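You operate a simulated robot arm through the tools that you are given. There is no shell and no other tool.

You run a simulated two-armed robot. Do the job below in one go: nothing can be reset, and whatever is moved stays where it is left.

Task
Fit the steel cup in its ring, wash the blue pail and stand it on the rack's open lower shelf.
Fine: scrub it on the round brush with the cup in place to catch the scum; turn the yellow swing handle off again; leave the other upturned pails. Set down upright: upturned blue pail. Where these are worked on the way, their far stop is far enough and under half their travel is too little: yellow swing handle.
Where things are to end (x, y in the base frame): upturned blue pail within 0.06 m of [0.77, -0.74].

The check looks at the end state, three seconds after you hand in, the way a careful person would. Anything else that was tipped, shoved, dropped, spilled or broken makes it a failure.

Robot
Two 6-joint arms with fingered hands on one trunk that stands fixed in place. Base frame: the origin is at the foot of the trunk, x ahead of it, y to its left, z up. Units: m, degrees, N and s.
The left shoulder is at [0.07, 0.191, 1.238], the right one opposite. Each reaches about 0.983 m from its shoulder. Payload 4.7 kg a hand.
Tool frame (each hand has its own): the origin (TCP) lies between the finger pads and is the grasp point; the fingertips stand 0.036 m ahead of it; z points along the fingers, y is the line along which they close. The gripper opens to 0.12 m; its body begins 0.042 m behind the TCP. The gripper is a hand of 5 fingers: y runs from the thumb to the fingers, the wrist lies at [-0.018, -0.113, -0.198] in the tool frame, and closing takes about 1.5 s.
Orientation is that of the tool frame in the base frame, as a unit quaternion [w, x, y, z]. With the fingers straight down and the wrist toward the robot, the tool's x, y and z point along [0, 1, 0], [1, 0, 0] and [0, 0, -1] of the base frame.

Tools
- The arms move only by the tool jog_arm. It takes "left_series", "right_series" or both (then of equal length, played together; a hand with none holds still); each is one flat list of numbers, 6 for each row, row after row: the shift along the tool's x, y, z in units of 250 mm (1.0 is 250 mm), then the turn, a rotation vector about the tool's x, y, z in units of 120 degrees (1.0 is 120 degrees). In form: [tx, ty, tz, rx, ry, rz, tx, ty, tz, rx, ry, rz, ...]. A call has 1 to 20 rows; each row is the pose to reach, as a shift and turn from the pose commanded when the call began, along the tool's axes at that moment. "left_jaw" and "right_jaw" are, for a hand that has rows, the gripper command, from -1 (shut) to 1 (fully open), values between in proportion, set as the call begins (left out, the last holds). A call with a number of a shift or a turn outside -1 to 1 is refused whole. Each row takes 0.2 s and may step no farther than 0.05 m and 8.6 degrees from the row before; otherwise, or with a gripper value out of range, the whole call is refused. Where a pose cannot be reached the arm comes as near as it can. A force on the tool above 90 N (or 10 N above the force at the start of the call, whichever is more), or a blocked arm, ends the call early, and 0.2 s more pass. Each finger travels about 0.045 m/s and halts on what it meets, pressing with about 30 N; the grip force reading is that of the motor and also rises with nothing between the fingers. The clock runs only during rows and for 0.2 s after the last one: add rows that repeat a pose to give the fingers time. It gives the time, the measured TCP pose, the force on the tool (base axes), the opening and the grip force at its end, in the units of the frame above (readings bear some noise), with the torque about the TCP (base axes, N m) and any sound that the robot's microphone picked up.
- Cameras (640 x 400 px; columns grow to the right, rows downward): "scene" is now at [0.1295, -0.0451, 1.4783]; the picture's right is [-0.50, -0.87, 0.00], its down [-0.40, 0.23, -0.89] and it looks along [0.77, -0.44, -0.47] (base axes); focal length 214 px, centre (320, 200). "left" rides on the left gripper at [-0.073, -0.091, -0.143] in its tool frame; the picture's right is [-0.80, -0.28, 0.53], its down [0.53, -0.73, 0.42] and it looks along [0.27, 0.62, 0.74] (tool axes); focal length 234 px, centre (320, 200). "right" rides on the right gripper at [0.073, -0.091, -0.143] in its tool frame; the picture's right is [-0.80, 0.28, -0.53], its down [-0.53, -0.73, 0.42] and it looks along [-0.27, 0.62, 0.74] (tool axes); focal length 234 px, centre (320, 200). There is no depth. A picture from a camera that has moved, and an enlarged one, comes with that camera's place and axes in the base frame and with its lens.
- get_image(camera): a new picture of that camera. It takes no simulated time.
- slide_trunk(by): slides the trunk up (or, below 0, down) by that many m; the arms and the scene camera ride with it, the base frame stays. It gives what a move gives, with no picture.
- move_fingers(index, middle, ring, little, thumb_bend, thumb_turn, hand): sets how far each is bent, from 0 (flat) to 1 (curled in); at 0.3 the hand is open as for a grip, at 0.7 the pads meet at the TCP. One left out holds its place. A second passes; each finger stops where it meets its share of the squeeze, and holds until it gets a number again. A gripper value or a shape takes the hand back. It gives what a move gives, with no picture; readings hold the bend of each and the force on index, middle, ring, little, thumb and palm. thumb_turn goes from beside the hand (0) to across from the fingers (1), as for a grip.
- set_grasp(shape, hand): the hand has 5 fingers and takes this shape, open, in about a second: jaw (thumb against the fingers, like two jaws); tri (thumb and two fingers); tip (a fingertip pinch); poke (one finger out to press); point (the index stretched); flat (the hand flat); cup (the hand cupped); fist (a fist). The gripper value then closes the fingers along that shape, each until it touches; the sizes above hold for jaw. It gives what a move gives, with no picture.
- pan_tilt(pan, tilt): turns the head with the scene camera to pan (to the left, within 86 degrees either way) and tilt (down, from -29 to 69), counted from straight ahead of the robot. It gives what a move gives.
- zoom(camera, box): a new picture of the part [left, top, right, bottom] of that camera's present view, enlarged. It takes no simulated time.
- job_done(): hands the job in; it is judged then, once.

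Nothing tells you positions but the pictures and the camera data. Unless the task says otherwise, let go and move clear before handing in.

The tools are called as a command line: name --argument value ..., lists and objects as JSON in quotes. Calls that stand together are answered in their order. jog_arm: Moves the arms, as the interface text tells. Its arguments: {"type":"object","properties":{"left_series":{"type":"array","items":{"type":"number"}},"left_jaw":{"type":"number"},"right_series":{"type":"array","items":{"type":"number"}},"right_jaw":{"type":"number"}},"required":[]} The other tools are called the same way: slide_trunk (by) moves the trunk up or down; set_grasp (shape, hand) gives the hand a shape; move_fingers (index, middle, ring, little, thumb_bend, thumb_turn, hand) moves the fingers one by one; pan_tilt (pan, tilt) turns the head that bears the scene camera; get_image (camera) takes a picture; zoom (camera, box) takes an enlarged picture of a part of a camera's view; job_done () hands the job in.

At the start:

```text
t: 0.0
left_position: [0.7019, -0.0884, 1.5023]
left_tool_rot: [0.0, 0.708, 0.707, 0.0]
left_contact_force: [0.9, 0.0, 0.1]
left_moment: [-0.01, 0.01, 0.04]
left_opening: 0.1196
left_finger_force: 0.1
left_shape: jaw
left_bend: [0.3, 0.3, 0.3, 0.3, 0.3, 0.98]
left_finger forces: [0.0, 0.0, 0.1, 0.0, 0.0, 0.0]
right_position: [0.4083, -0.5602, 1.4613]
right_tool_rot: [0.001, 0.707, 0.707, 0.0]
right_contact_force: [0.8, -1.0, -0.3]
right_moment: [0.02, 0.03, 0.03]
right_opening: 0.1198
right_finger_force: 0.1
right_shape: jaw
right_bend: [0.3, 0.3, 0.3, 0.3, 0.3, 0.98]
right_finger forces: [0.0, 0.0, 0.0, 0.1, 0.1, 0.0]
trunk travel left (down, up): [-0.715, 0.225]
head pan, tilt (commanded): [-30.0, 27.7]
```

scene: 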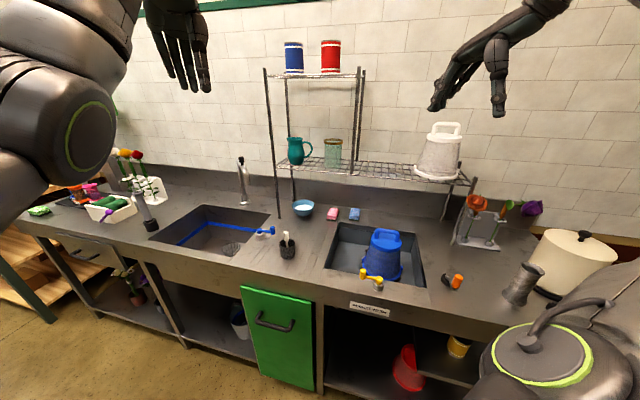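
right: 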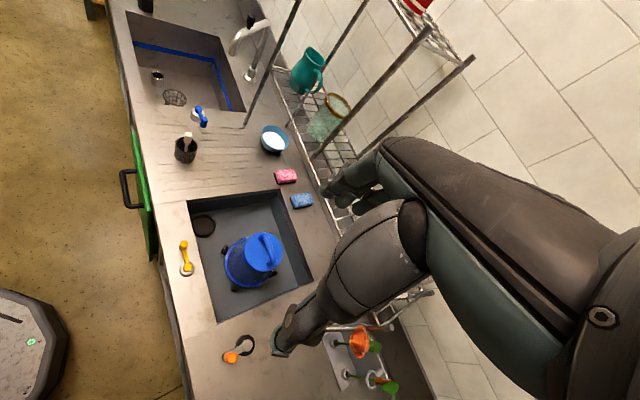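
left: 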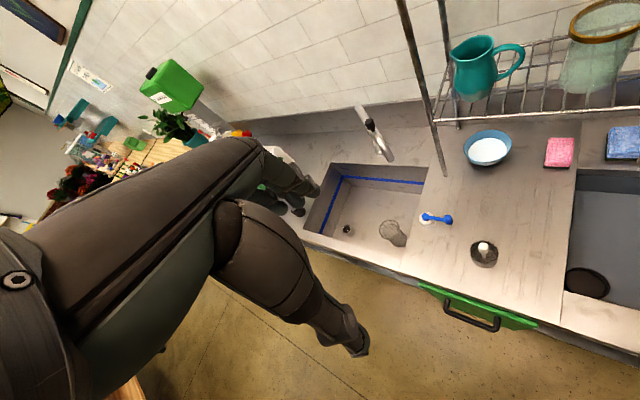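

I see a counter with two sinks, a wire rack, a blue pail upturned in the right sink, and yellow and blue swing handles. I'll look closer before moving anything.

zoom --camera "scene" --box '[300, 180, 460, 300]'

zoom --camera "scene" --box '[420, 180, 640, 320]'

zoom --camera "scene" --box '[180, 140, 340, 260]'

zoom --camera "right" --box '[160, 170, 340, 290]'

zoom --camera "right" --box '[200, 290, 440, 400]'

```text
3.33 times, centred on (380, 240) of scene
camera zoom: at [0.1295, -0.0451, 1.4783], right [-0.5, -0.87, 0.0], down [-0.4, 0.23, -0.89], along [0.77, -0.44, -0.47], focal length 715 px, centre (120, 67)
```

zoom: 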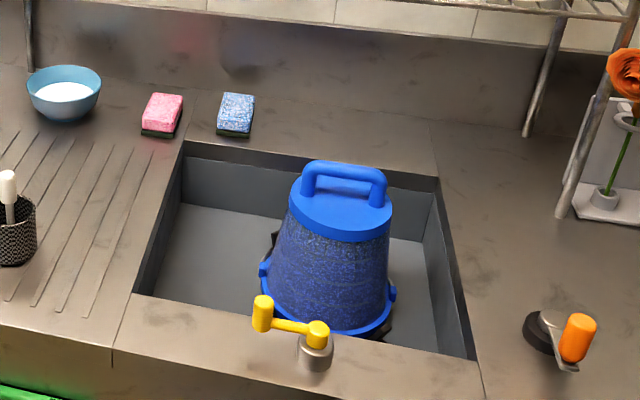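

```text
2.86 times, centred on (530, 250) of scene
camera zoom: at [0.1295, -0.0451, 1.4783], right [-0.5, -0.87, 0.0], down [-0.4, 0.23, -0.89], along [0.77, -0.44, -0.47], focal length 613 px, centre (-280, 57)
```

zoom: 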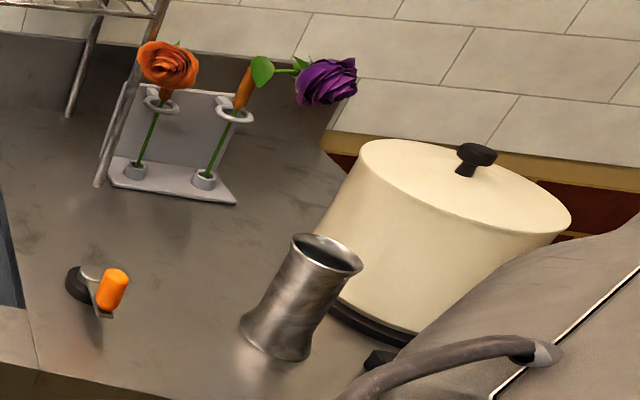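

```text
3.33 times, centred on (260, 200) of scene
camera zoom: at [0.1295, -0.0451, 1.4783], right [-0.5, -0.87, 0.0], down [-0.4, 0.23, -0.89], along [0.77, -0.44, -0.47], focal length 715 px, centre (520, 200)
```

zoom: 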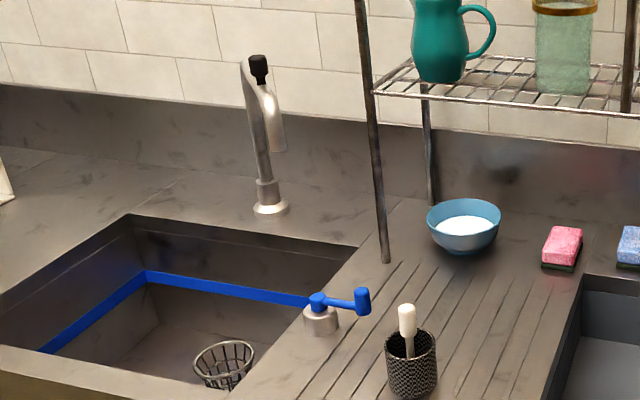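

```text
3.33 times, centred on (250, 230) of right
camera zoom: at [0.3169, -0.4882, 1.6039], right [0.28, -0.8, 0.53], down [-0.73, -0.53, -0.42], along [0.62, -0.27, -0.74], focal length 781 px, centre (553, 100)
```

zoom: 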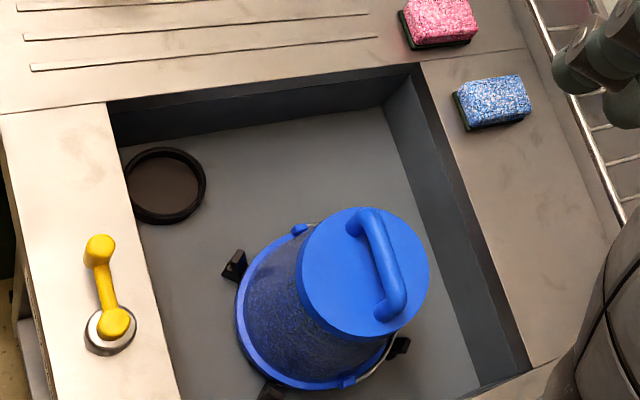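

```text
2.67 times, centred on (320, 345) of right
camera zoom: at [0.3169, -0.4882, 1.6039], right [0.28, -0.8, 0.53], down [-0.73, -0.53, -0.42], along [0.62, -0.27, -0.74], focal length 624 px, centre (320, -187)
```

zoom: 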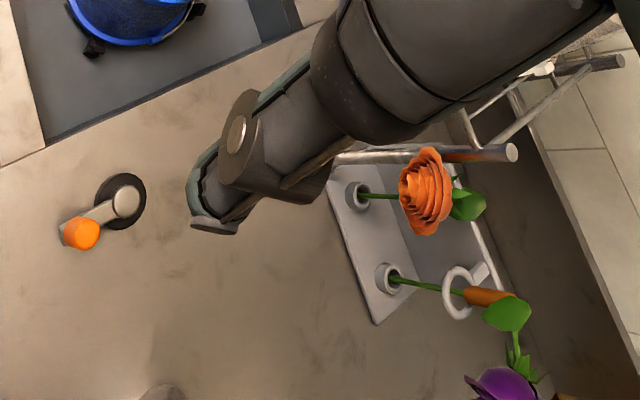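

I see the main objects but need details of the sink's ring, the pail's feet, the strainer and the steel tumbler. Next I'll zoom in on those.

zoom --camera "right" --box '[180, 200, 240, 240]'

zoom --camera "right" --box '[210, 215, 300, 300]'

zoom --camera "right" --box '[140, 60, 220, 170]'

zoom --camera "left" --box '[330, 150, 640, 320]'

pan_tilt --pan -60 --tilt 40

get_image --camera "scene"

```text
10.00 times, centred on (210, 220) of right
camera zoom: at [0.3169, -0.4882, 1.6039], right [0.28, -0.8, 0.53], down [-0.73, -0.53, -0.42], along [0.62, -0.27, -0.74], focal length 2342 px, centre (1420, 0)
```

zoom: 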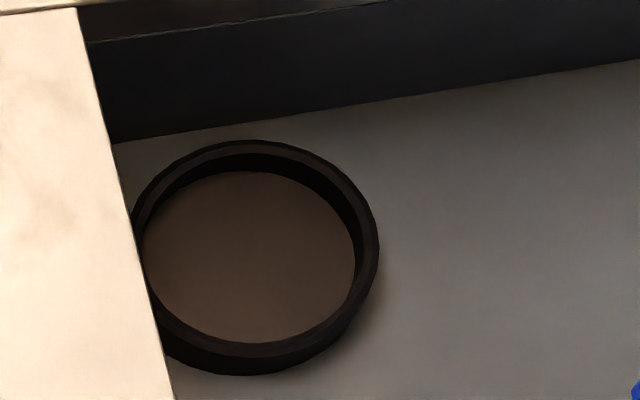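

```text
4.71 times, centred on (255, 258) of right
camera zoom: at [0.3169, -0.4882, 1.6039], right [0.28, -0.8, 0.53], down [-0.73, -0.53, -0.42], along [0.62, -0.27, -0.74], focal length 1102 px, centre (626, -71)
```

zoom: 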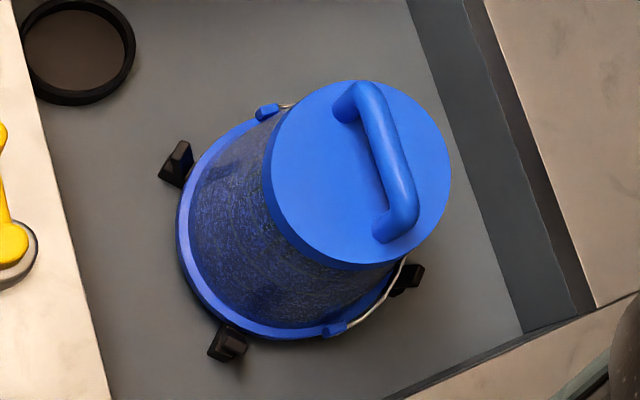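

```text
3.64 times, centred on (180, 115) of right
camera zoom: at [0.3169, -0.4882, 1.6039], right [0.28, -0.8, 0.53], down [-0.73, -0.53, -0.42], along [0.62, -0.27, -0.74], focal length 852 px, centre (829, 509)
```

zoom: 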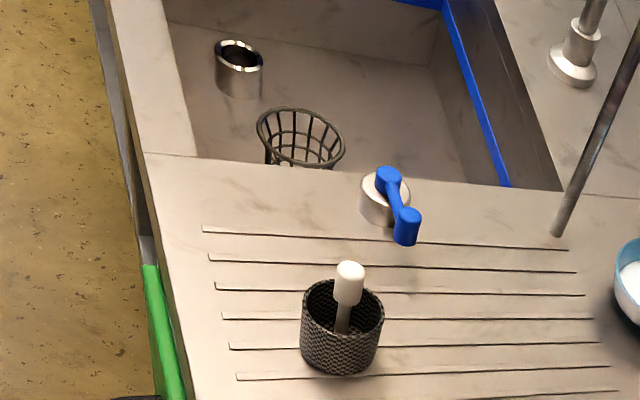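

```text
2.06 times, centred on (485, 235) of left
camera zoom: at [0.6131, -0.1602, 1.6442], right [-0.28, -0.8, -0.53], down [-0.73, 0.53, -0.42], along [0.62, 0.27, -0.74], focal length 483 px, centre (-21, 128)
```

zoom: 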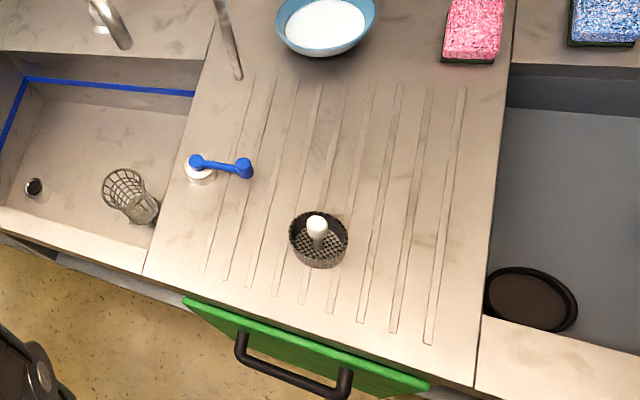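

```text
t: 0.9
left_position: [0.7029, -0.0877, 1.5016]
left_tool_rot: [-0.001, 0.707, 0.707, 0.0]
left_contact_force: [0.2, -1.7, -1.2]
left_moment: [0.0, 0.01, 0.03]
left_opening: 0.1195
left_finger_force: 0.0
left_shape: jaw
left_bend: [0.3, 0.3, 0.3, 0.3, 0.3, 0.98]
left_finger forces: [0.1, 0.0, 0.0, 0.0, 0.0, 0.0]
right_position: [0.4084, -0.5596, 1.4594]
right_tool_rot: [0.0, 0.707, 0.707, 0.001]
right_contact_force: [0.4, 0.4, 0.4]
right_moment: [0.0, -0.03, 0.0]
right_opening: 0.1195
right_finger_force: 0.0
right_shape: jaw
right_bend: [0.3, 0.3, 0.3, 0.3, 0.3, 0.98]
right_finger forces: [0.1, 0.0, 0.1, 0.0, 0.1, 0.1]
trunk travel left (down, up): [-0.715, 0.225]
head pan, tilt (commanded): [-60.0, 40.0]
```

```text
taken
camera scene: at [0.093, -0.073, 1.4594], right [-0.87, -0.5, 0.0], down [-0.32, 0.56, -0.77], along [0.38, -0.66, -0.64], focal length 214 px, centre (320, 200)
```

scene: 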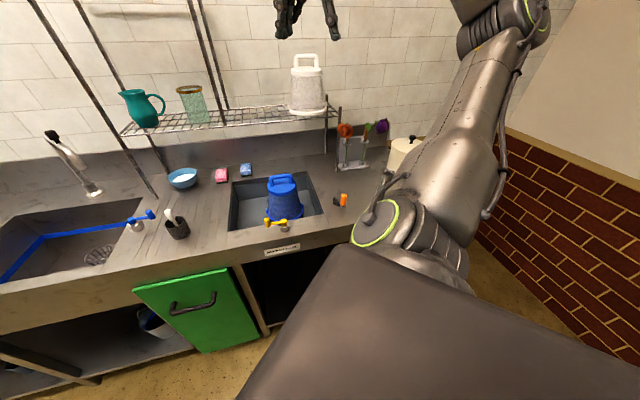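

The small shiny cup in the left sink and the dark ring in the right sink look like candidates for cup and ring, though there is also a tumbler on the right. I'll look around more before deciding.

zoom --camera "scene" --box '[220, 120, 420, 250]'

pan_tilt --pan -10 --tilt 45

get_image --camera "scene"

zoom --camera "scene" --box '[100, 60, 380, 235]'

zoom --camera "scene" --box '[380, 60, 640, 225]'

```text
3.08 times, centred on (320, 185) of scene
camera zoom: at [0.093, -0.073, 1.4594], right [-0.87, -0.5, 0.0], down [-0.32, 0.56, -0.77], along [0.38, -0.66, -0.64], focal length 660 px, centre (320, 246)
```

zoom: 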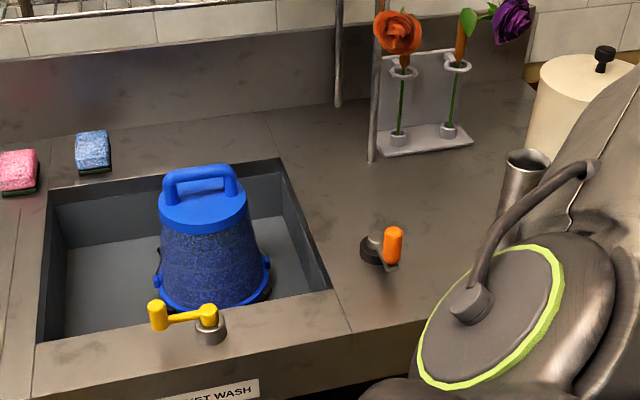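

```text
t: 2.1
left_position: [0.7015, -0.0876, 1.5015]
left_tool_rot: [0.0, 0.707, 0.707, 0.0]
left_contact_force: [-0.5, -0.8, -0.3]
left_moment: [0.04, 0.02, 0.03]
left_opening: 0.1197
left_finger_force: 0.0
left_shape: jaw
left_bend: [0.3, 0.3, 0.3, 0.3, 0.3, 0.98]
left_finger forces: [0.0, 0.0, 0.0, 0.0, 0.1, 0.0]
right_position: [0.4083, -0.5602, 1.4596]
right_tool_rot: [0.001, 0.707, 0.707, 0.0]
right_contact_force: [-0.4, -0.5, -1.0]
right_moment: [-0.01, -0.03, -0.01]
right_opening: 0.1194
right_finger_force: 0.1
right_shape: jaw
right_bend: [0.3, 0.3, 0.3, 0.3, 0.3, 0.98]
right_finger forces: [0.0, 0.0, 0.0, 0.0, 0.1, 0.1]
trunk travel left (down, up): [-0.715, 0.225]
head pan, tilt (commanded): [-10.0, 45.0]
```

```text
taken
camera scene: at [0.1305, -0.0137, 1.4521], right [-0.17, -0.98, 0.0], down [-0.7, 0.12, -0.71], along [0.7, -0.12, -0.71], focal length 214 px, centre (320, 200)
```

scene: 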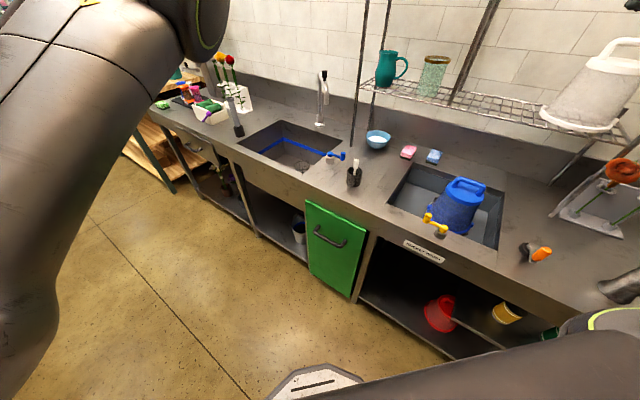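

```text
2.29 times, centred on (240, 148) of scene
camera zoom: at [0.1305, -0.0137, 1.4521], right [-0.17, -0.98, 0.0], down [-0.7, 0.12, -0.71], along [0.7, -0.12, -0.71], focal length 490 px, centre (503, 320)
```

zoom: 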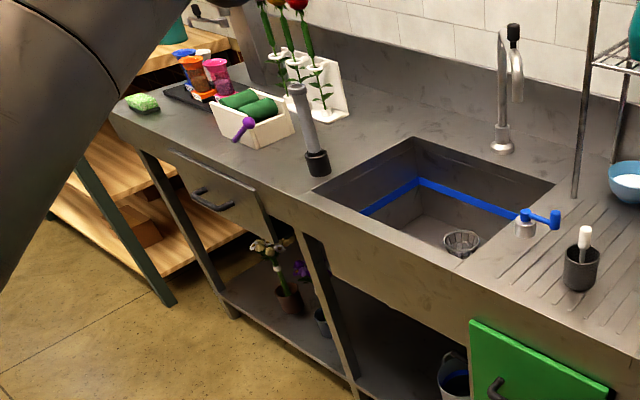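

```text
2.42 times, centred on (510, 142) of scene
camera zoom: at [0.1305, -0.0137, 1.4521], right [-0.17, -0.98, 0.0], down [-0.7, 0.12, -0.71], along [0.7, -0.12, -0.71], focal length 520 px, centre (-141, 339)
```

zoom: 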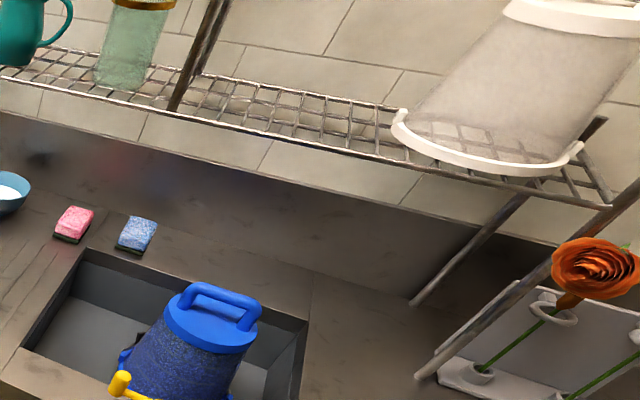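

The counter runs diagonally, with a "…WASH" sink holding the blue pail, a dark ring in its front-left corner and a steel tumbler to the right near the pot. I'll turn the right hand so its camera sees the tumbler.

pan_tilt --pan -60 --tilt 35

jog_arm --right_series '[0.005, -0.079, 0.05, 0, 0, 0.0625, 0.01, -0.158, 0.1, 0, 0, 0.125, 0.015, -0.237, 0.15, 0, 0, 0.1875, 0.02, -0.316, 0.2, 0, 0, 0.25, 0.025, -0.395, 0.25, 0, 0, 0.3125, 0.03, -0.474, 0.3, 0, 0, 0.375, 0.035, -0.553, 0.35, 0, 0, 0.4375, 0.04, -0.632, 0.4, 0, 0, 0.5]'

get_image --camera "right"

get_image --camera "scene"

```text
t: 3.3
left_position: [0.7025, -0.0885, 1.5021]
left_tool_rot: [0.0, 0.707, 0.707, 0.0]
left_contact_force: [0.8, 0.3, 0.1]
left_moment: [0.02, 0.01, -0.02]
left_opening: 0.1195
left_finger_force: 0.0
left_shape: jaw
left_bend: [0.3, 0.3, 0.3, 0.3, 0.3, 0.98]
left_finger forces: [0.1, 0.0, 0.0, 0.1, 0.0, 0.0]
right_position: [0.4084, -0.5612, 1.4601]
right_tool_rot: [0.0, 0.707, 0.707, -0.001]
right_contact_force: [0.5, 0.2, -0.4]
right_moment: [-0.01, 0.02, -0.01]
right_opening: 0.1196
right_finger_force: 0.0
right_shape: jaw
right_bend: [0.3, 0.3, 0.3, 0.3, 0.3, 0.98]
right_finger forces: [0.1, 0.0, 0.0, 0.0, 0.1, 0.0]
trunk travel left (down, up): [-0.715, 0.225]
head pan, tilt (commanded): [-60.0, 35.0]
```

```text
t: 5.1
left_position: [0.7012, -0.088, 1.5025]
left_tool_rot: [-0.001, 0.707, 0.707, 0.0]
left_contact_force: [0.0, 0.4, 0.1]
left_moment: [-0.01, -0.03, 0.0]
left_opening: 0.1197
left_finger_force: 0.2
left_shape: jaw
left_bend: [0.3, 0.3, 0.3, 0.3, 0.3, 0.98]
left_finger forces: [0.1, 0.0, 0.0, 0.0, 0.1, 0.1]
right_position: [0.2896, -0.4912, 1.3855]
right_tool_rot: [0.001, 0.967, 0.257, 0.001]
right_contact_force: [-0.1, 0.3, 0.2]
right_moment: [0.02, -0.01, 0.01]
right_opening: 0.1199
right_finger_force: 0.2
right_shape: jaw
right_bend: [0.3, 0.3, 0.3, 0.3, 0.3, 0.98]
right_finger forces: [0.0, 0.0, 0.0, 0.1, 0.0, 0.0]
right hand out of reach, approached as far as the arm can: row 1, 2, 3, 4, 5, 6, 7, 8
trunk travel left (down, up): [-0.715, 0.225]
head pan, tilt (commanded): [-60.0, 35.0]
```

```text
taken
camera right: at [0.3071, -0.3759, 1.5301], right [-0.56, -0.64, 0.53], down [-0.83, 0.37, -0.43], along [0.08, -0.67, -0.74], focal length 234 px, centre (320, 200)
```

right: 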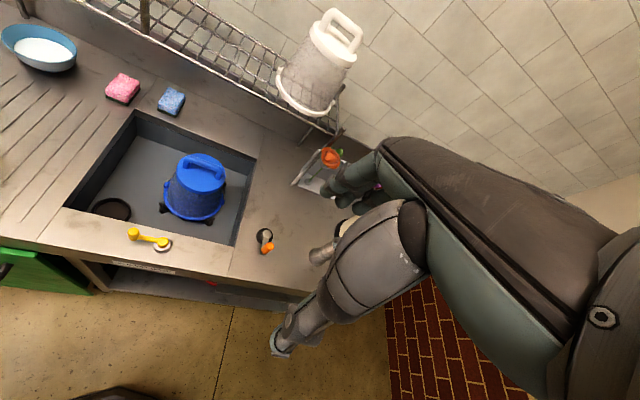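

```text
taken
camera scene: at [0.0936, -0.0755, 1.467], right [-0.87, -0.5, 0.0], down [-0.29, 0.5, -0.82], along [0.41, -0.71, -0.57], focal length 214 px, centre (320, 200)
```

scene: 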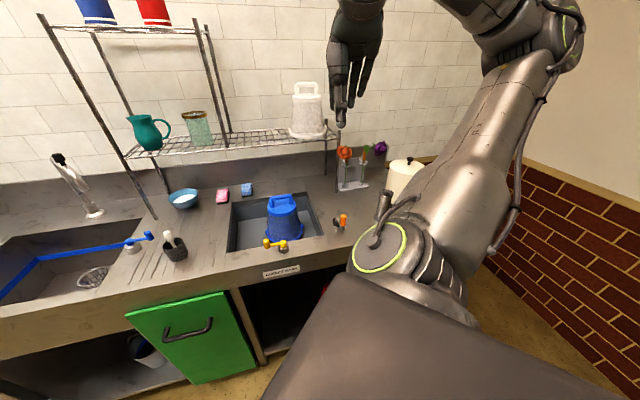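

The hand turned and I can now see the tumbler partly behind my fingers at roughly (0.22, -0.84). I'll zoom in to measure it, the ring and the shelf.

zoom --camera "right" --box '[230, 130, 390, 270]'

zoom --camera "right" --box '[60, 100, 260, 260]'

zoom --camera "scene" --box '[220, 70, 430, 270]'

zoom --camera "right" --box '[120, 0, 380, 160]'

```text
2.86 times, centred on (310, 200) of right
camera zoom: at [0.3071, -0.3759, 1.5301], right [-0.56, -0.64, 0.53], down [-0.83, 0.37, -0.43], along [0.08, -0.67, -0.74], focal length 669 px, centre (349, 200)
```

zoom: 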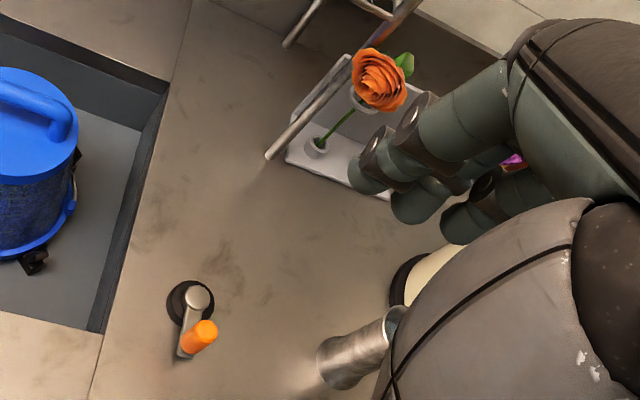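

```text
2.50 times, centred on (160, 180) of right
camera zoom: at [0.3071, -0.3759, 1.5301], right [-0.56, -0.64, 0.53], down [-0.83, 0.37, -0.43], along [0.08, -0.67, -0.74], focal length 585 px, centre (720, 250)
```

zoom: 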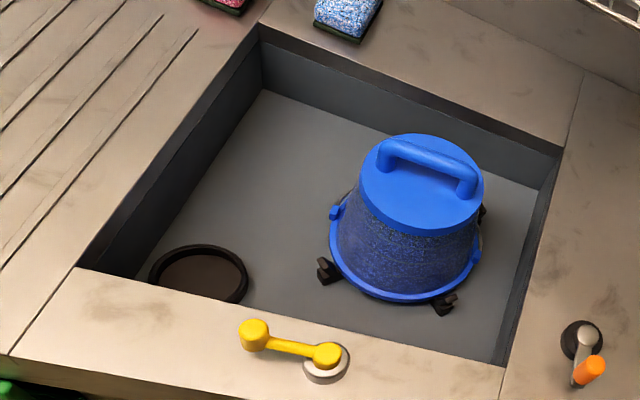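

```text
2.00 times, centred on (325, 170) of scene
camera zoom: at [0.0936, -0.0755, 1.467], right [-0.87, -0.5, 0.0], down [-0.29, 0.5, -0.82], along [0.41, -0.71, -0.57], focal length 429 px, centre (310, 260)
```

zoom: 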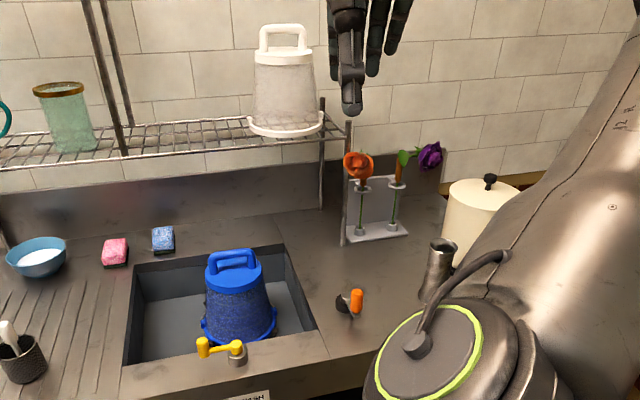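

```text
2.46 times, centred on (250, 80) of right
camera zoom: at [0.3071, -0.3759, 1.5301], right [-0.56, -0.64, 0.53], down [-0.83, 0.37, -0.43], along [0.08, -0.67, -0.74], focal length 576 px, centre (492, 495)
```

zoom: 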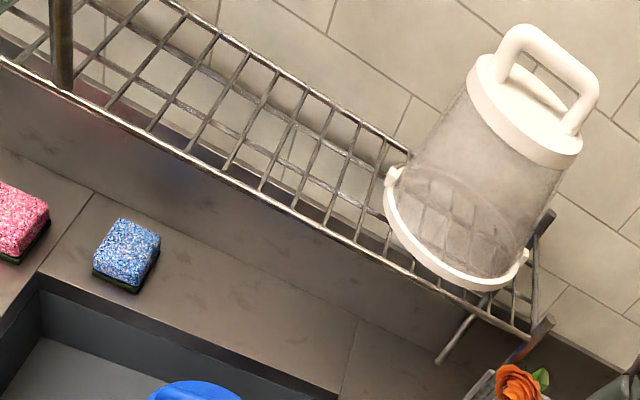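

The tumbler stands at about (0.215, -0.80, 0.90), the yellow pivot at about (0.47, -0.47, 0.90), and the ring lies in the sink's front-left corner. I'll bring the left hand's camera round for a closer view of ring, handle and pail.

jog_arm --left_series '[-0.03, -0.125, 0.1, 0, 0, 0.0625, -0.06, -0.25, 0.2, 0, 0, 0.125, -0.09, -0.375, 0.3, 0, 0, 0.1875, -0.12, -0.5, 0.4, 0, 0, 0.25, -0.15, -0.625, 0.5, 0, 0, 0.3125, -0.18, -0.75, 0.6, 0, 0, 0.375, -0.21, -0.875, 0.7, 0, 0, 0.4375, -0.24, -1.0, 0.8, 0, 0, 0.5]'

get_image --camera "left"

```text
t: 6.9
left_position: [0.5829, -0.2283, 1.3345]
left_tool_rot: [0.001, 0.966, 0.258, 0.0]
left_contact_force: [0.3, 0.4, 0.4]
left_moment: [-0.02, -0.02, -0.01]
left_opening: 0.1198
left_finger_force: 0.0
left_shape: jaw
left_bend: [0.3, 0.3, 0.3, 0.3, 0.3, 0.98]
left_finger forces: [0.1, 0.0, 0.0, 0.0, 0.1, 0.0]
left hand out of reach, approached as far as the arm can: row 1, 2, 3, 4, 5, 6, 7, 8
right_position: [0.2904, -0.4925, 1.3864]
right_tool_rot: [0.0, 0.966, 0.258, 0.0]
right_contact_force: [-0.8, 0.2, 0.1]
right_moment: [0.04, 0.03, 0.03]
right_opening: 0.1199
right_finger_force: 0.0
right_shape: jaw
right_bend: [0.3, 0.3, 0.3, 0.3, 0.3, 0.98]
right_finger forces: [0.1, 0.1, 0.0, 0.0, 0.1, 0.1]
trunk travel left (down, up): [-0.715, 0.225]
head pan, tilt (commanded): [-60.0, 35.0]
```

```text
taken
camera left: at [0.4759, -0.1847, 1.4771], right [-0.84, -0.16, -0.52], down [0.1, 0.9, -0.43], along [0.54, -0.41, -0.74], focal length 234 px, centre (320, 200)
```

left: 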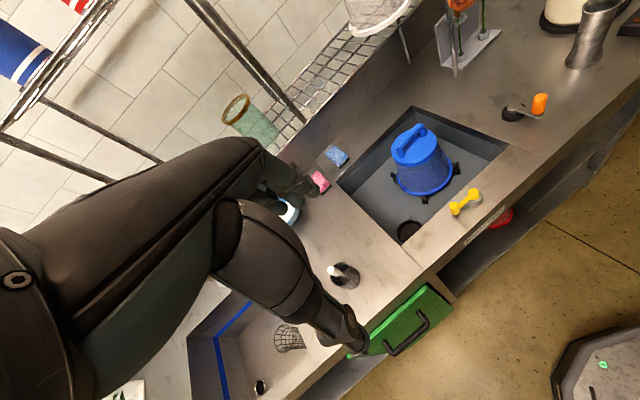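

The left camera now sees the sink, ring, yellow handle, orange crank and the tumbler. I'll zoom in to measure.

zoom --camera "left" --box '[330, 100, 520, 260]'

zoom --camera "left" --box '[490, 0, 640, 120]'

zoom --camera "left" --box '[220, 300, 320, 400]'

zoom --camera "left" --box '[240, 0, 500, 170]'

```text
2.50 times, centred on (425, 180) of left
camera zoom: at [0.4759, -0.1847, 1.4771], right [-0.84, -0.16, -0.52], down [0.1, 0.9, -0.43], along [0.54, -0.41, -0.74], focal length 585 px, centre (58, 250)
```

zoom: 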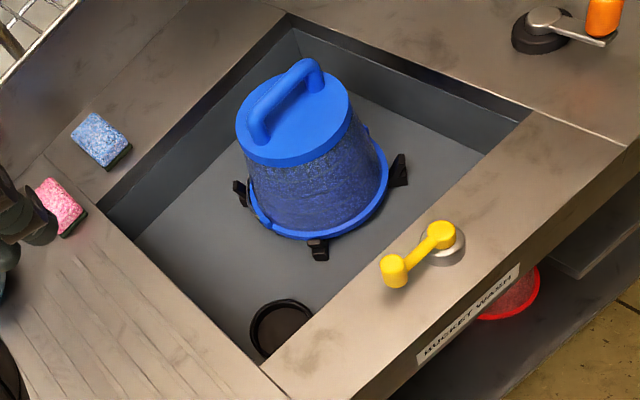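

```text
3.33 times, centred on (565, 60) of left
camera zoom: at [0.4759, -0.1847, 1.4771], right [-0.84, -0.16, -0.52], down [0.1, 0.9, -0.43], along [0.54, -0.41, -0.74], focal length 781 px, centre (-497, 667)
```

zoom: 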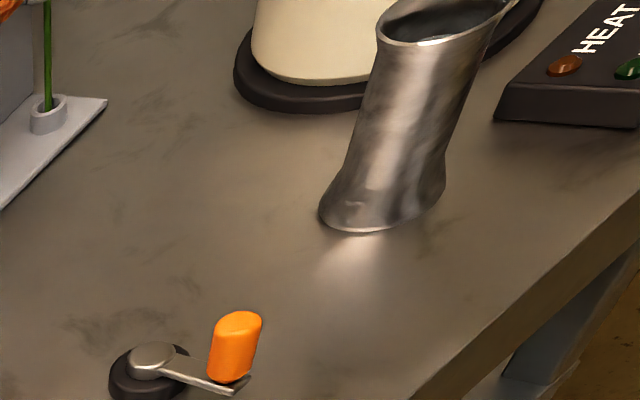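

```text
4.00 times, centred on (270, 350) of left
camera zoom: at [0.4759, -0.1847, 1.4771], right [-0.84, -0.16, -0.52], down [0.1, 0.9, -0.43], along [0.54, -0.41, -0.74], focal length 937 px, centre (520, -400)
```

zoom: 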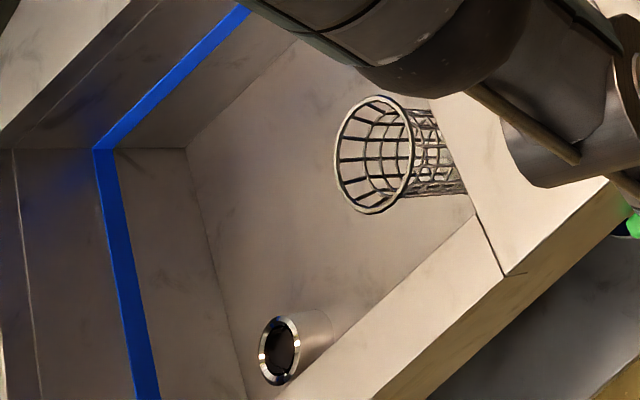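

```text
2.35 times, centred on (370, 85) of left
camera zoom: at [0.4759, -0.1847, 1.4771], right [-0.84, -0.16, -0.52], down [0.1, 0.9, -0.43], along [0.54, -0.41, -0.74], focal length 551 px, centre (202, 471)
```

zoom: 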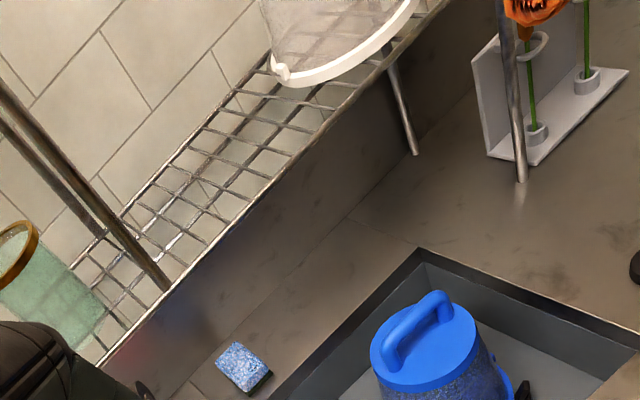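

The sink is turned 45° with the counter top at about z 0.865 and the ring centre at about (0.651, -0.434, 0.745). The steel tumbler is at about (0.215, -0.815) with its rim near z 0.995, so I'll bring the right hand above it.

jog_arm --right_series '[-0.092, 0.106, 0.058, 0, 0, 0.028, -0.185, 0.213, 0.115, 0, 0, 0.056, -0.277, 0.32, 0.173, 0, 0, 0.083, -0.369, 0.426, 0.231, 0, 0, 0.111, -0.462, 0.533, 0.288, 0, 0, 0.139, -0.554, 0.639, 0.346, 0, 0, 0.167]'

get_image --camera "right"

get_image --camera "left"

get_image --camera "scene"

```text
t: 8.3
left_position: [0.5843, -0.2322, 1.3345]
left_tool_rot: [-0.001, 0.966, 0.257, -0.001]
left_contact_force: [0.0, 0.5, 0.0]
left_moment: [0.04, 0.01, -0.02]
left_opening: 0.1196
left_finger_force: 0.1
left_shape: jaw
left_bend: [0.3, 0.3, 0.3, 0.3, 0.3, 0.98]
left_finger forces: [0.1, 0.0, 0.1, 0.0, 0.1, 0.0]
right_position: [0.4085, -0.6545, 1.3409]
right_tool_rot: [-0.001, 0.996, 0.086, -0.001]
right_contact_force: [0.3, -0.5, 0.6]
right_moment: [0.05, 0.02, 0.03]
right_opening: 0.1197
right_finger_force: 0.0
right_shape: jaw
right_bend: [0.3, 0.3, 0.3, 0.3, 0.3, 0.98]
right_finger forces: [0.1, 0.0, 0.0, 0.0, 0.1, 0.1]
right hand out of reach, approached as far as the arm can: row 1, 2, 3, 4, 5, 6
trunk travel left (down, up): [-0.715, 0.225]
head pan, tilt (commanded): [-60.0, 35.0]
```

```text
taken
camera right: at [0.4644, -0.5522, 1.4856], right [-0.74, -0.41, 0.53], down [-0.65, 0.63, -0.42], along [-0.16, -0.66, -0.74], focal length 234 px, centre (320, 200)
```

right: 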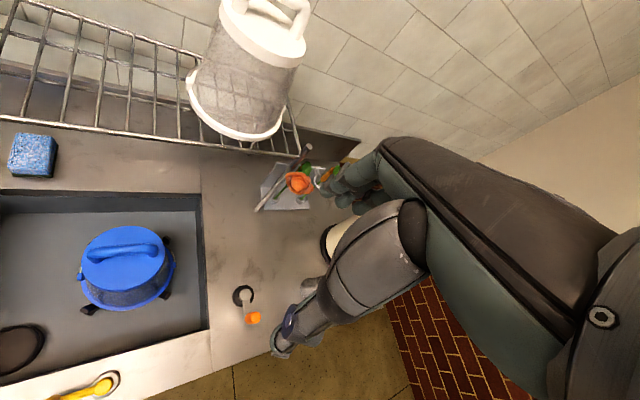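

```text
taken
camera left: at [0.4782, -0.188, 1.4762], right [-0.84, -0.16, -0.52], down [0.09, 0.9, -0.42], along [0.54, -0.4, -0.74], focal length 234 px, centre (320, 200)
```

left: 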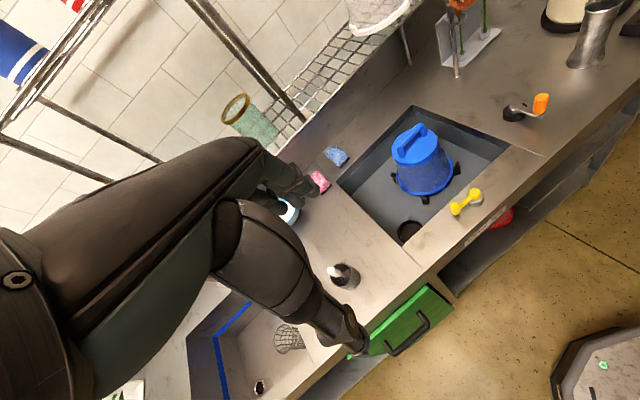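

```text
taken
camera scene: at [0.0965, -0.079, 1.4666], right [-0.87, -0.5, 0.0], down [-0.29, 0.5, -0.82], along [0.41, -0.71, -0.58], focal length 214 px, centre (320, 200)
```

scene: 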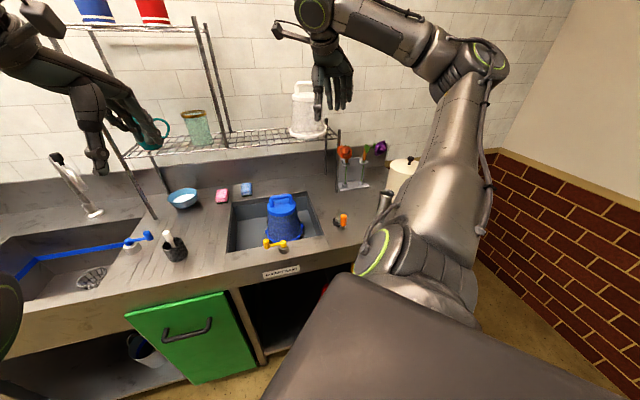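

The arm came short of the commanded spot, ending at (0.41, -0.65, 1.34) because of some reach limit. I'll test how the commanded pose and reach behave with a small move.

jog_arm --right_series '[0, 0, 0, 0, 0, 0]'

jog_arm --right_series '[0, 0, 0.1, 0, 0, 0, 0, 0, 0.2, 0, 0, 0]'

```text
t: 8.7
left_position: [0.5823, -0.2271, 1.3372]
left_tool_rot: [0.001, 0.966, 0.258, 0.0]
left_contact_force: [-0.1, 0.1, 0.3]
left_moment: [-0.03, -0.04, 0.01]
left_opening: 0.1199
left_finger_force: 0.0
left_shape: jaw
left_bend: [0.3, 0.3, 0.3, 0.3, 0.3, 0.98]
left_finger forces: [0.1, 0.1, 0.1, 0.1, 0.1, 0.1]
right_position: [0.406, -0.6492, 1.3443]
right_tool_rot: [0.001, 0.996, 0.086, 0.0]
right_contact_force: [-0.2, 0.9, 1.0]
right_moment: [0.0, 0.0, -0.03]
right_opening: 0.1202
right_finger_force: 0.0
right_shape: jaw
right_bend: [0.3, 0.3, 0.3, 0.3, 0.3, 0.98]
right_finger forces: [0.0, 0.1, 0.0, 0.0, 0.0, 0.0]
trunk travel left (down, up): [-0.715, 0.225]
head pan, tilt (commanded): [-60.0, 35.0]
```

```text
t: 9.3
left_position: [0.5831, -0.228, 1.3361]
left_tool_rot: [0.001, 0.966, 0.259, -0.001]
left_contact_force: [0.9, 0.2, 0.6]
left_moment: [-0.04, 0.01, -0.01]
left_opening: 0.1197
left_finger_force: 0.1
left_shape: jaw
left_bend: [0.3, 0.3, 0.3, 0.3, 0.3, 0.98]
left_finger forces: [0.0, 0.1, 0.0, 0.1, 0.1, 0.0]
right_position: [0.4193, -0.6413, 1.3055]
right_tool_rot: [0.0, 0.996, 0.087, 0.001]
right_contact_force: [0.1, -0.7, 0.2]
right_moment: [-0.02, 0.01, 0.02]
right_opening: 0.1198
right_finger_force: 0.0
right_shape: jaw
right_bend: [0.3, 0.3, 0.3, 0.3, 0.3, 0.98]
right_finger forces: [0.0, 0.0, 0.1, 0.1, 0.0, 0.1]
right hand out of reach, approached as far as the arm can: row 1, 2
trunk travel left (down, up): [-0.715, 0.225]
head pan, tilt (commanded): [-60.0, 35.0]
```

Small downward moves here are limited by the arm's joints, so I'll move outward over the sink with the hand turned toward it and see whether reach frees up there.

jog_arm --right_series '[0.109, -0.014, 0.044, 0, 0, -0.058, 0.218, -0.028, 0.088, 0, 0, -0.117, 0.326, -0.043, 0.132, 0, 0, -0.175, 0.435, -0.057, 0.176, 0, 0, -0.233, 0.544, -0.071, 0.22, 0, 0, -0.292]'

get_image --camera "scene"

```text
t: 10.5
left_position: [0.5851, -0.2268, 1.3344]
left_tool_rot: [0.0, 0.966, 0.258, -0.002]
left_contact_force: [0.1, 0.2, 0.2]
left_moment: [0.02, 0.04, -0.01]
left_opening: 0.1195
left_finger_force: 0.0
left_shape: jaw
left_bend: [0.3, 0.3, 0.3, 0.3, 0.3, 0.98]
left_finger forces: [0.0, 0.0, 0.0, 0.1, 0.1, 0.0]
right_position: [0.5526, -0.5993, 1.2508]
right_tool_rot: [0.0, 0.924, 0.384, -0.001]
right_contact_force: [0.6, 0.6, 0.0]
right_moment: [0.01, 0.03, 0.0]
right_opening: 0.1198
right_finger_force: 0.1
right_shape: jaw
right_bend: [0.3, 0.3, 0.3, 0.3, 0.3, 0.98]
right_finger forces: [0.1, 0.0, 0.1, 0.0, 0.0, 0.1]
trunk travel left (down, up): [-0.715, 0.225]
head pan, tilt (commanded): [-60.0, 35.0]
```

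```text
taken
camera scene: at [0.0965, -0.0749, 1.4668], right [-0.87, -0.5, 0.0], down [-0.29, 0.5, -0.82], along [0.41, -0.71, -0.57], focal length 214 px, centre (320, 200)
```

scene: 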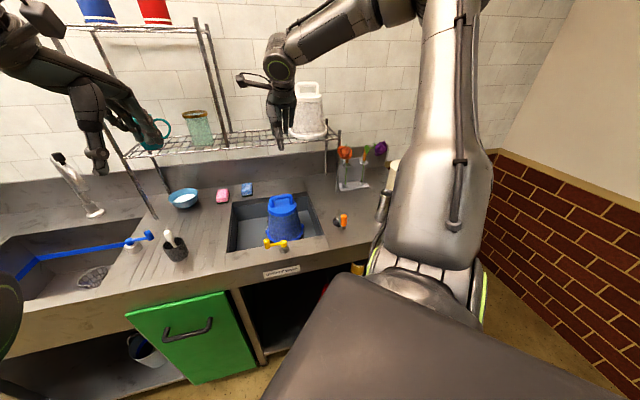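

That pose was reached exactly, so the arm works well out over the counter. From here I'll swing toward the tumbler along an arc with the hand pointing radially.

jog_arm --right_series '[-0.149, -0.002, 0.081, 0, 0, 0.025, -0.298, -0.003, 0.161, 0, 0, 0.05, -0.447, -0.005, 0.242, 0, 0, 0.075, -0.596, -0.006, 0.322, 0, 0, 0.1, -0.745, -0.008, 0.403, 0, 0, 0.125]'

get_image --camera "right"

```text
t: 11.7
left_position: [0.5837, -0.2314, 1.3348]
left_tool_rot: [-0.001, 0.966, 0.258, 0.0]
left_contact_force: [0.6, -0.2, 0.5]
left_moment: [0.02, 0.01, 0.02]
left_opening: 0.1197
left_finger_force: 0.1
left_shape: jaw
left_bend: [0.3, 0.3, 0.3, 0.3, 0.3, 0.98]
left_finger forces: [0.0, 0.0, 0.1, 0.1, 0.1, 0.0]
right_position: [0.4663, -0.6138, 1.1518]
right_tool_rot: [-0.001, 0.966, 0.26, 0.001]
right_contact_force: [0.5, -1.2, -0.9]
right_moment: [0.05, -0.02, 0.0]
right_opening: 0.1202
right_finger_force: 0.1
right_shape: jaw
right_bend: [0.3, 0.3, 0.3, 0.3, 0.3, 0.98]
right_finger forces: [0.0, 0.0, 0.0, 0.0, 0.0, 0.0]
right hand out of reach, approached as far as the arm can: row 2, 3, 4, 5
trunk travel left (down, up): [-0.715, 0.225]
head pan, tilt (commanded): [-60.0, 35.0]
```

```text
taken
camera right: at [0.4834, -0.4982, 1.296], right [-0.55, -0.65, 0.52], down [-0.83, 0.37, -0.42], along [0.08, -0.67, -0.74], focal length 234 px, centre (320, 200)
```

right: 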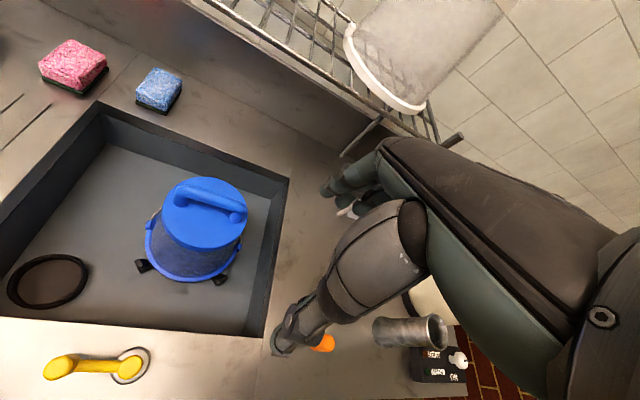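

The hand cannot go further right with this yaw. I'll test whether turning the hand back (yaw 0) lets it move right toward the tumbler.

jog_arm --right_series '[0, 0, 0, 0, 0, -0.07, 0, 0, 0, 0, 0, -0.14, 0, 0, 0, 0, 0, -0.21, 0, 0, 0, 0, 0, -0.28, 0, 0, 0, 0, 0, -0.35, 0, 0, 0, 0, 0, -0.42, 0, 0, 0, 0, 0, -0.49]'

jog_arm --right_series '[-0.1, 0, 0, 0, 0, 0, -0.2, 0, 0, 0, 0, 0, -0.3, 0, 0, 0, 0, 0, -0.4, 0, 0, 0, 0, 0]'

get_image --camera "scene"

```text
t: 13.3
left_position: [0.5831, -0.2256, 1.3354]
left_tool_rot: [0.001, 0.966, 0.258, -0.001]
left_contact_force: [0.7, 0.3, 0.4]
left_moment: [0.0, 0.03, -0.03]
left_opening: 0.1195
left_finger_force: 0.2
left_shape: jaw
left_bend: [0.3, 0.3, 0.3, 0.3, 0.3, 0.98]
left_finger forces: [0.0, 0.1, 0.1, 0.1, 0.0, 0.0]
right_position: [0.5263, -0.5223, 1.138]
right_tool_rot: [0.001, 0.726, 0.688, 0.0]
right_contact_force: [0.1, 0.8, 2.9]
right_moment: [-0.07, 0.04, 0.03]
right_opening: 0.1201
right_finger_force: 0.0
right_shape: jaw
right_bend: [0.3, 0.3, 0.3, 0.3, 0.3, 0.98]
right_finger forces: [0.1, 0.0, 0.0, 0.0, 0.0, 0.1]
right hand out of reach, approached as far as the arm can: row 1, 2, 3, 4, 5, 6, 7
trunk travel left (down, up): [-0.715, 0.225]
head pan, tilt (commanded): [-60.0, 35.0]
```

```text
t: 14.3
left_position: [0.5815, -0.2276, 1.3366]
left_tool_rot: [0.001, 0.966, 0.259, 0.0]
left_contact_force: [-0.2, 0.4, -0.1]
left_moment: [-0.02, 0.01, 0.01]
left_opening: 0.1197
left_finger_force: 0.0
left_shape: jaw
left_bend: [0.3, 0.3, 0.3, 0.3, 0.3, 0.98]
left_finger forces: [0.0, 0.0, 0.0, 0.1, 0.0, 0.1]
right_position: [0.536, -0.5993, 1.1393]
right_tool_rot: [0.001, 0.714, 0.7, -0.001]
right_contact_force: [-0.1, -0.2, -0.2]
right_moment: [-0.03, -0.05, 0.0]
right_opening: 0.1202
right_finger_force: 0.1
right_shape: jaw
right_bend: [0.3, 0.3, 0.3, 0.3, 0.3, 0.98]
right_finger forces: [0.1, 0.0, 0.0, 0.1, 0.0, 0.0]
right hand out of reach, approached as far as the arm can: row 2, 3, 4
trunk travel left (down, up): [-0.715, 0.225]
head pan, tilt (commanded): [-60.0, 35.0]
```

```text
taken
camera scene: at [0.0934, -0.075, 1.4671], right [-0.87, -0.5, 0.0], down [-0.29, 0.5, -0.82], along [0.41, -0.71, -0.57], focal length 214 px, centre (320, 200)
```

scene: 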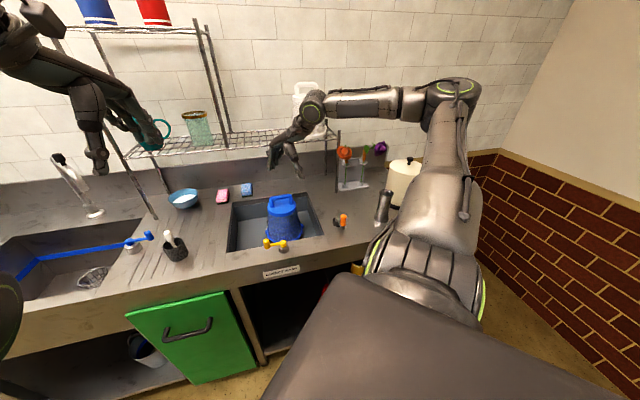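

The limit looks like the upper arm being unable to swing behind the shoulder line, so low and near targets need a higher shoulder. I'll raise the trunk and then try the tumbler with the wrist on its far side.

slide_trunk --by 0.22

get_image --camera "scene"

get_image --camera "left"

```text
t: 16.6
left_position: [0.5832, -0.2275, 1.5557]
left_tool_rot: [0.0, 0.966, 0.259, 0.0]
left_contact_force: [1.5, 0.2, -0.3]
left_moment: [0.03, 0.0, 0.01]
left_opening: 0.1199
left_finger_force: 0.0
left_shape: jaw
left_bend: [0.3, 0.3, 0.3, 0.3, 0.3, 0.98]
left_finger forces: [0.1, 0.0, 0.0, 0.0, 0.0, 0.1]
right_position: [0.5367, -0.6011, 1.3586]
right_tool_rot: [0.0, 0.714, 0.7, 0.0]
right_contact_force: [0.6, -0.3, -0.7]
right_moment: [-0.01, 0.01, 0.04]
right_opening: 0.1202
right_finger_force: 0.0
right_shape: jaw
right_bend: [0.3, 0.3, 0.3, 0.3, 0.3, 0.98]
right_finger forces: [0.0, 0.1, 0.1, 0.0, 0.1, 0.1]
trunk travel left (down, up): [-0.935, 0.005]
head pan, tilt (commanded): [-60.0, 35.0]
```

```text
taken
camera scene: at [0.0946, -0.0759, 1.6869], right [-0.87, -0.5, 0.0], down [-0.29, 0.5, -0.82], along [0.41, -0.71, -0.57], focal length 214 px, centre (320, 200)
```

scene: 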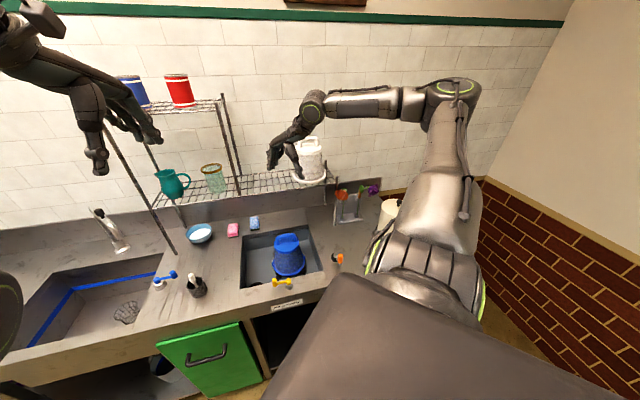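

```text
taken
camera left: at [0.4763, -0.1848, 1.6973], right [-0.84, -0.16, -0.52], down [0.09, 0.9, -0.43], along [0.54, -0.41, -0.74], focal length 234 px, centre (320, 200)
```

left: 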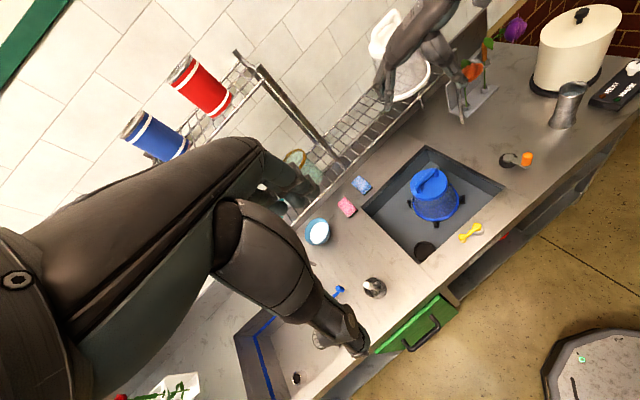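

Trunk is up and nothing was disturbed. I'll bring the right hand down between sink and tumbler while turning it, checking reach.

jog_arm --right_series '[-0.04, -0.018, 0.119, 0, 0, 0.061, -0.08, -0.035, 0.239, 0, 0, 0.122, -0.119, -0.053, 0.358, 0, 0, 0.184, -0.159, -0.07, 0.477, 0, 0, 0.245, -0.199, -0.088, 0.596, 0, 0, 0.306, -0.239, -0.105, 0.716, 0, 0, 0.367, -0.278, -0.123, 0.835, 0, 0, 0.429, -0.318, -0.14, 0.954, 0, 0, 0.49]'

get_image --camera "left"

get_image --camera "right"

```text
t: 18.4
left_position: [0.5842, -0.2283, 1.5551]
left_tool_rot: [0.001, 0.966, 0.259, -0.001]
left_contact_force: [-0.6, 0.0, -0.5]
left_moment: [0.03, 0.0, 0.01]
left_opening: 0.1199
left_finger_force: 0.0
left_shape: jaw
left_bend: [0.3, 0.3, 0.3, 0.3, 0.3, 0.98]
left_finger forces: [0.0, 0.1, 0.0, 0.1, 0.0, 0.0]
right_position: [0.5024, -0.6793, 1.1189]
right_tool_rot: [0.0, 0.966, 0.258, 0.0]
right_contact_force: [-0.4, -0.7, 0.7]
right_moment: [-0.01, 0.0, 0.05]
right_opening: 0.1201
right_finger_force: 0.0
right_shape: jaw
right_bend: [0.3, 0.3, 0.3, 0.3, 0.3, 0.98]
right_finger forces: [0.1, 0.0, 0.1, 0.0, 0.0, 0.0]
trunk travel left (down, up): [-0.935, 0.005]
head pan, tilt (commanded): [-60.0, 35.0]
```

```text
taken
camera left: at [0.477, -0.1855, 1.6971], right [-0.84, -0.16, -0.52], down [0.09, 0.9, -0.43], along [0.54, -0.41, -0.74], focal length 234 px, centre (320, 200)
```

left: 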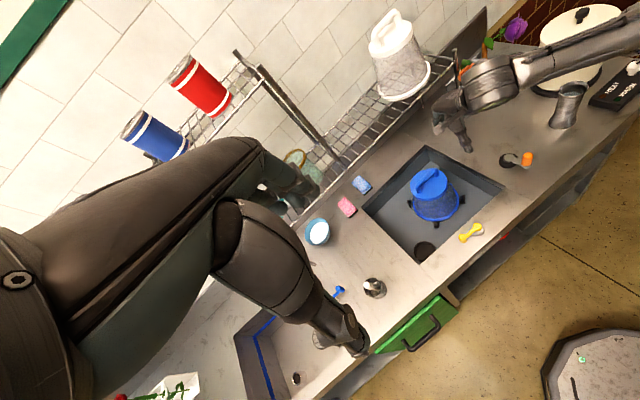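

```text
taken
camera right: at [0.5195, -0.5638, 1.2632], right [-0.56, -0.64, 0.53], down [-0.83, 0.37, -0.43], along [0.08, -0.67, -0.74], focal length 234 px, centre (320, 200)
```

right: 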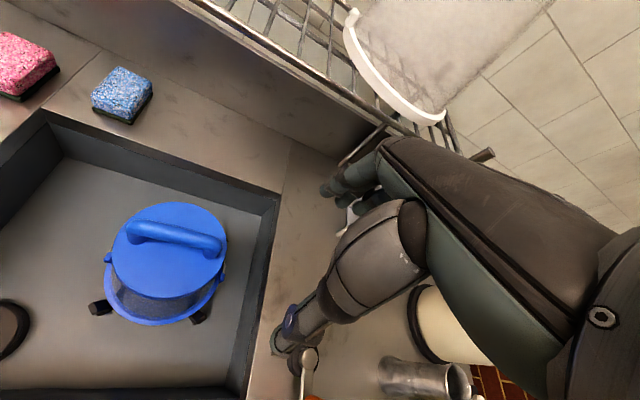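

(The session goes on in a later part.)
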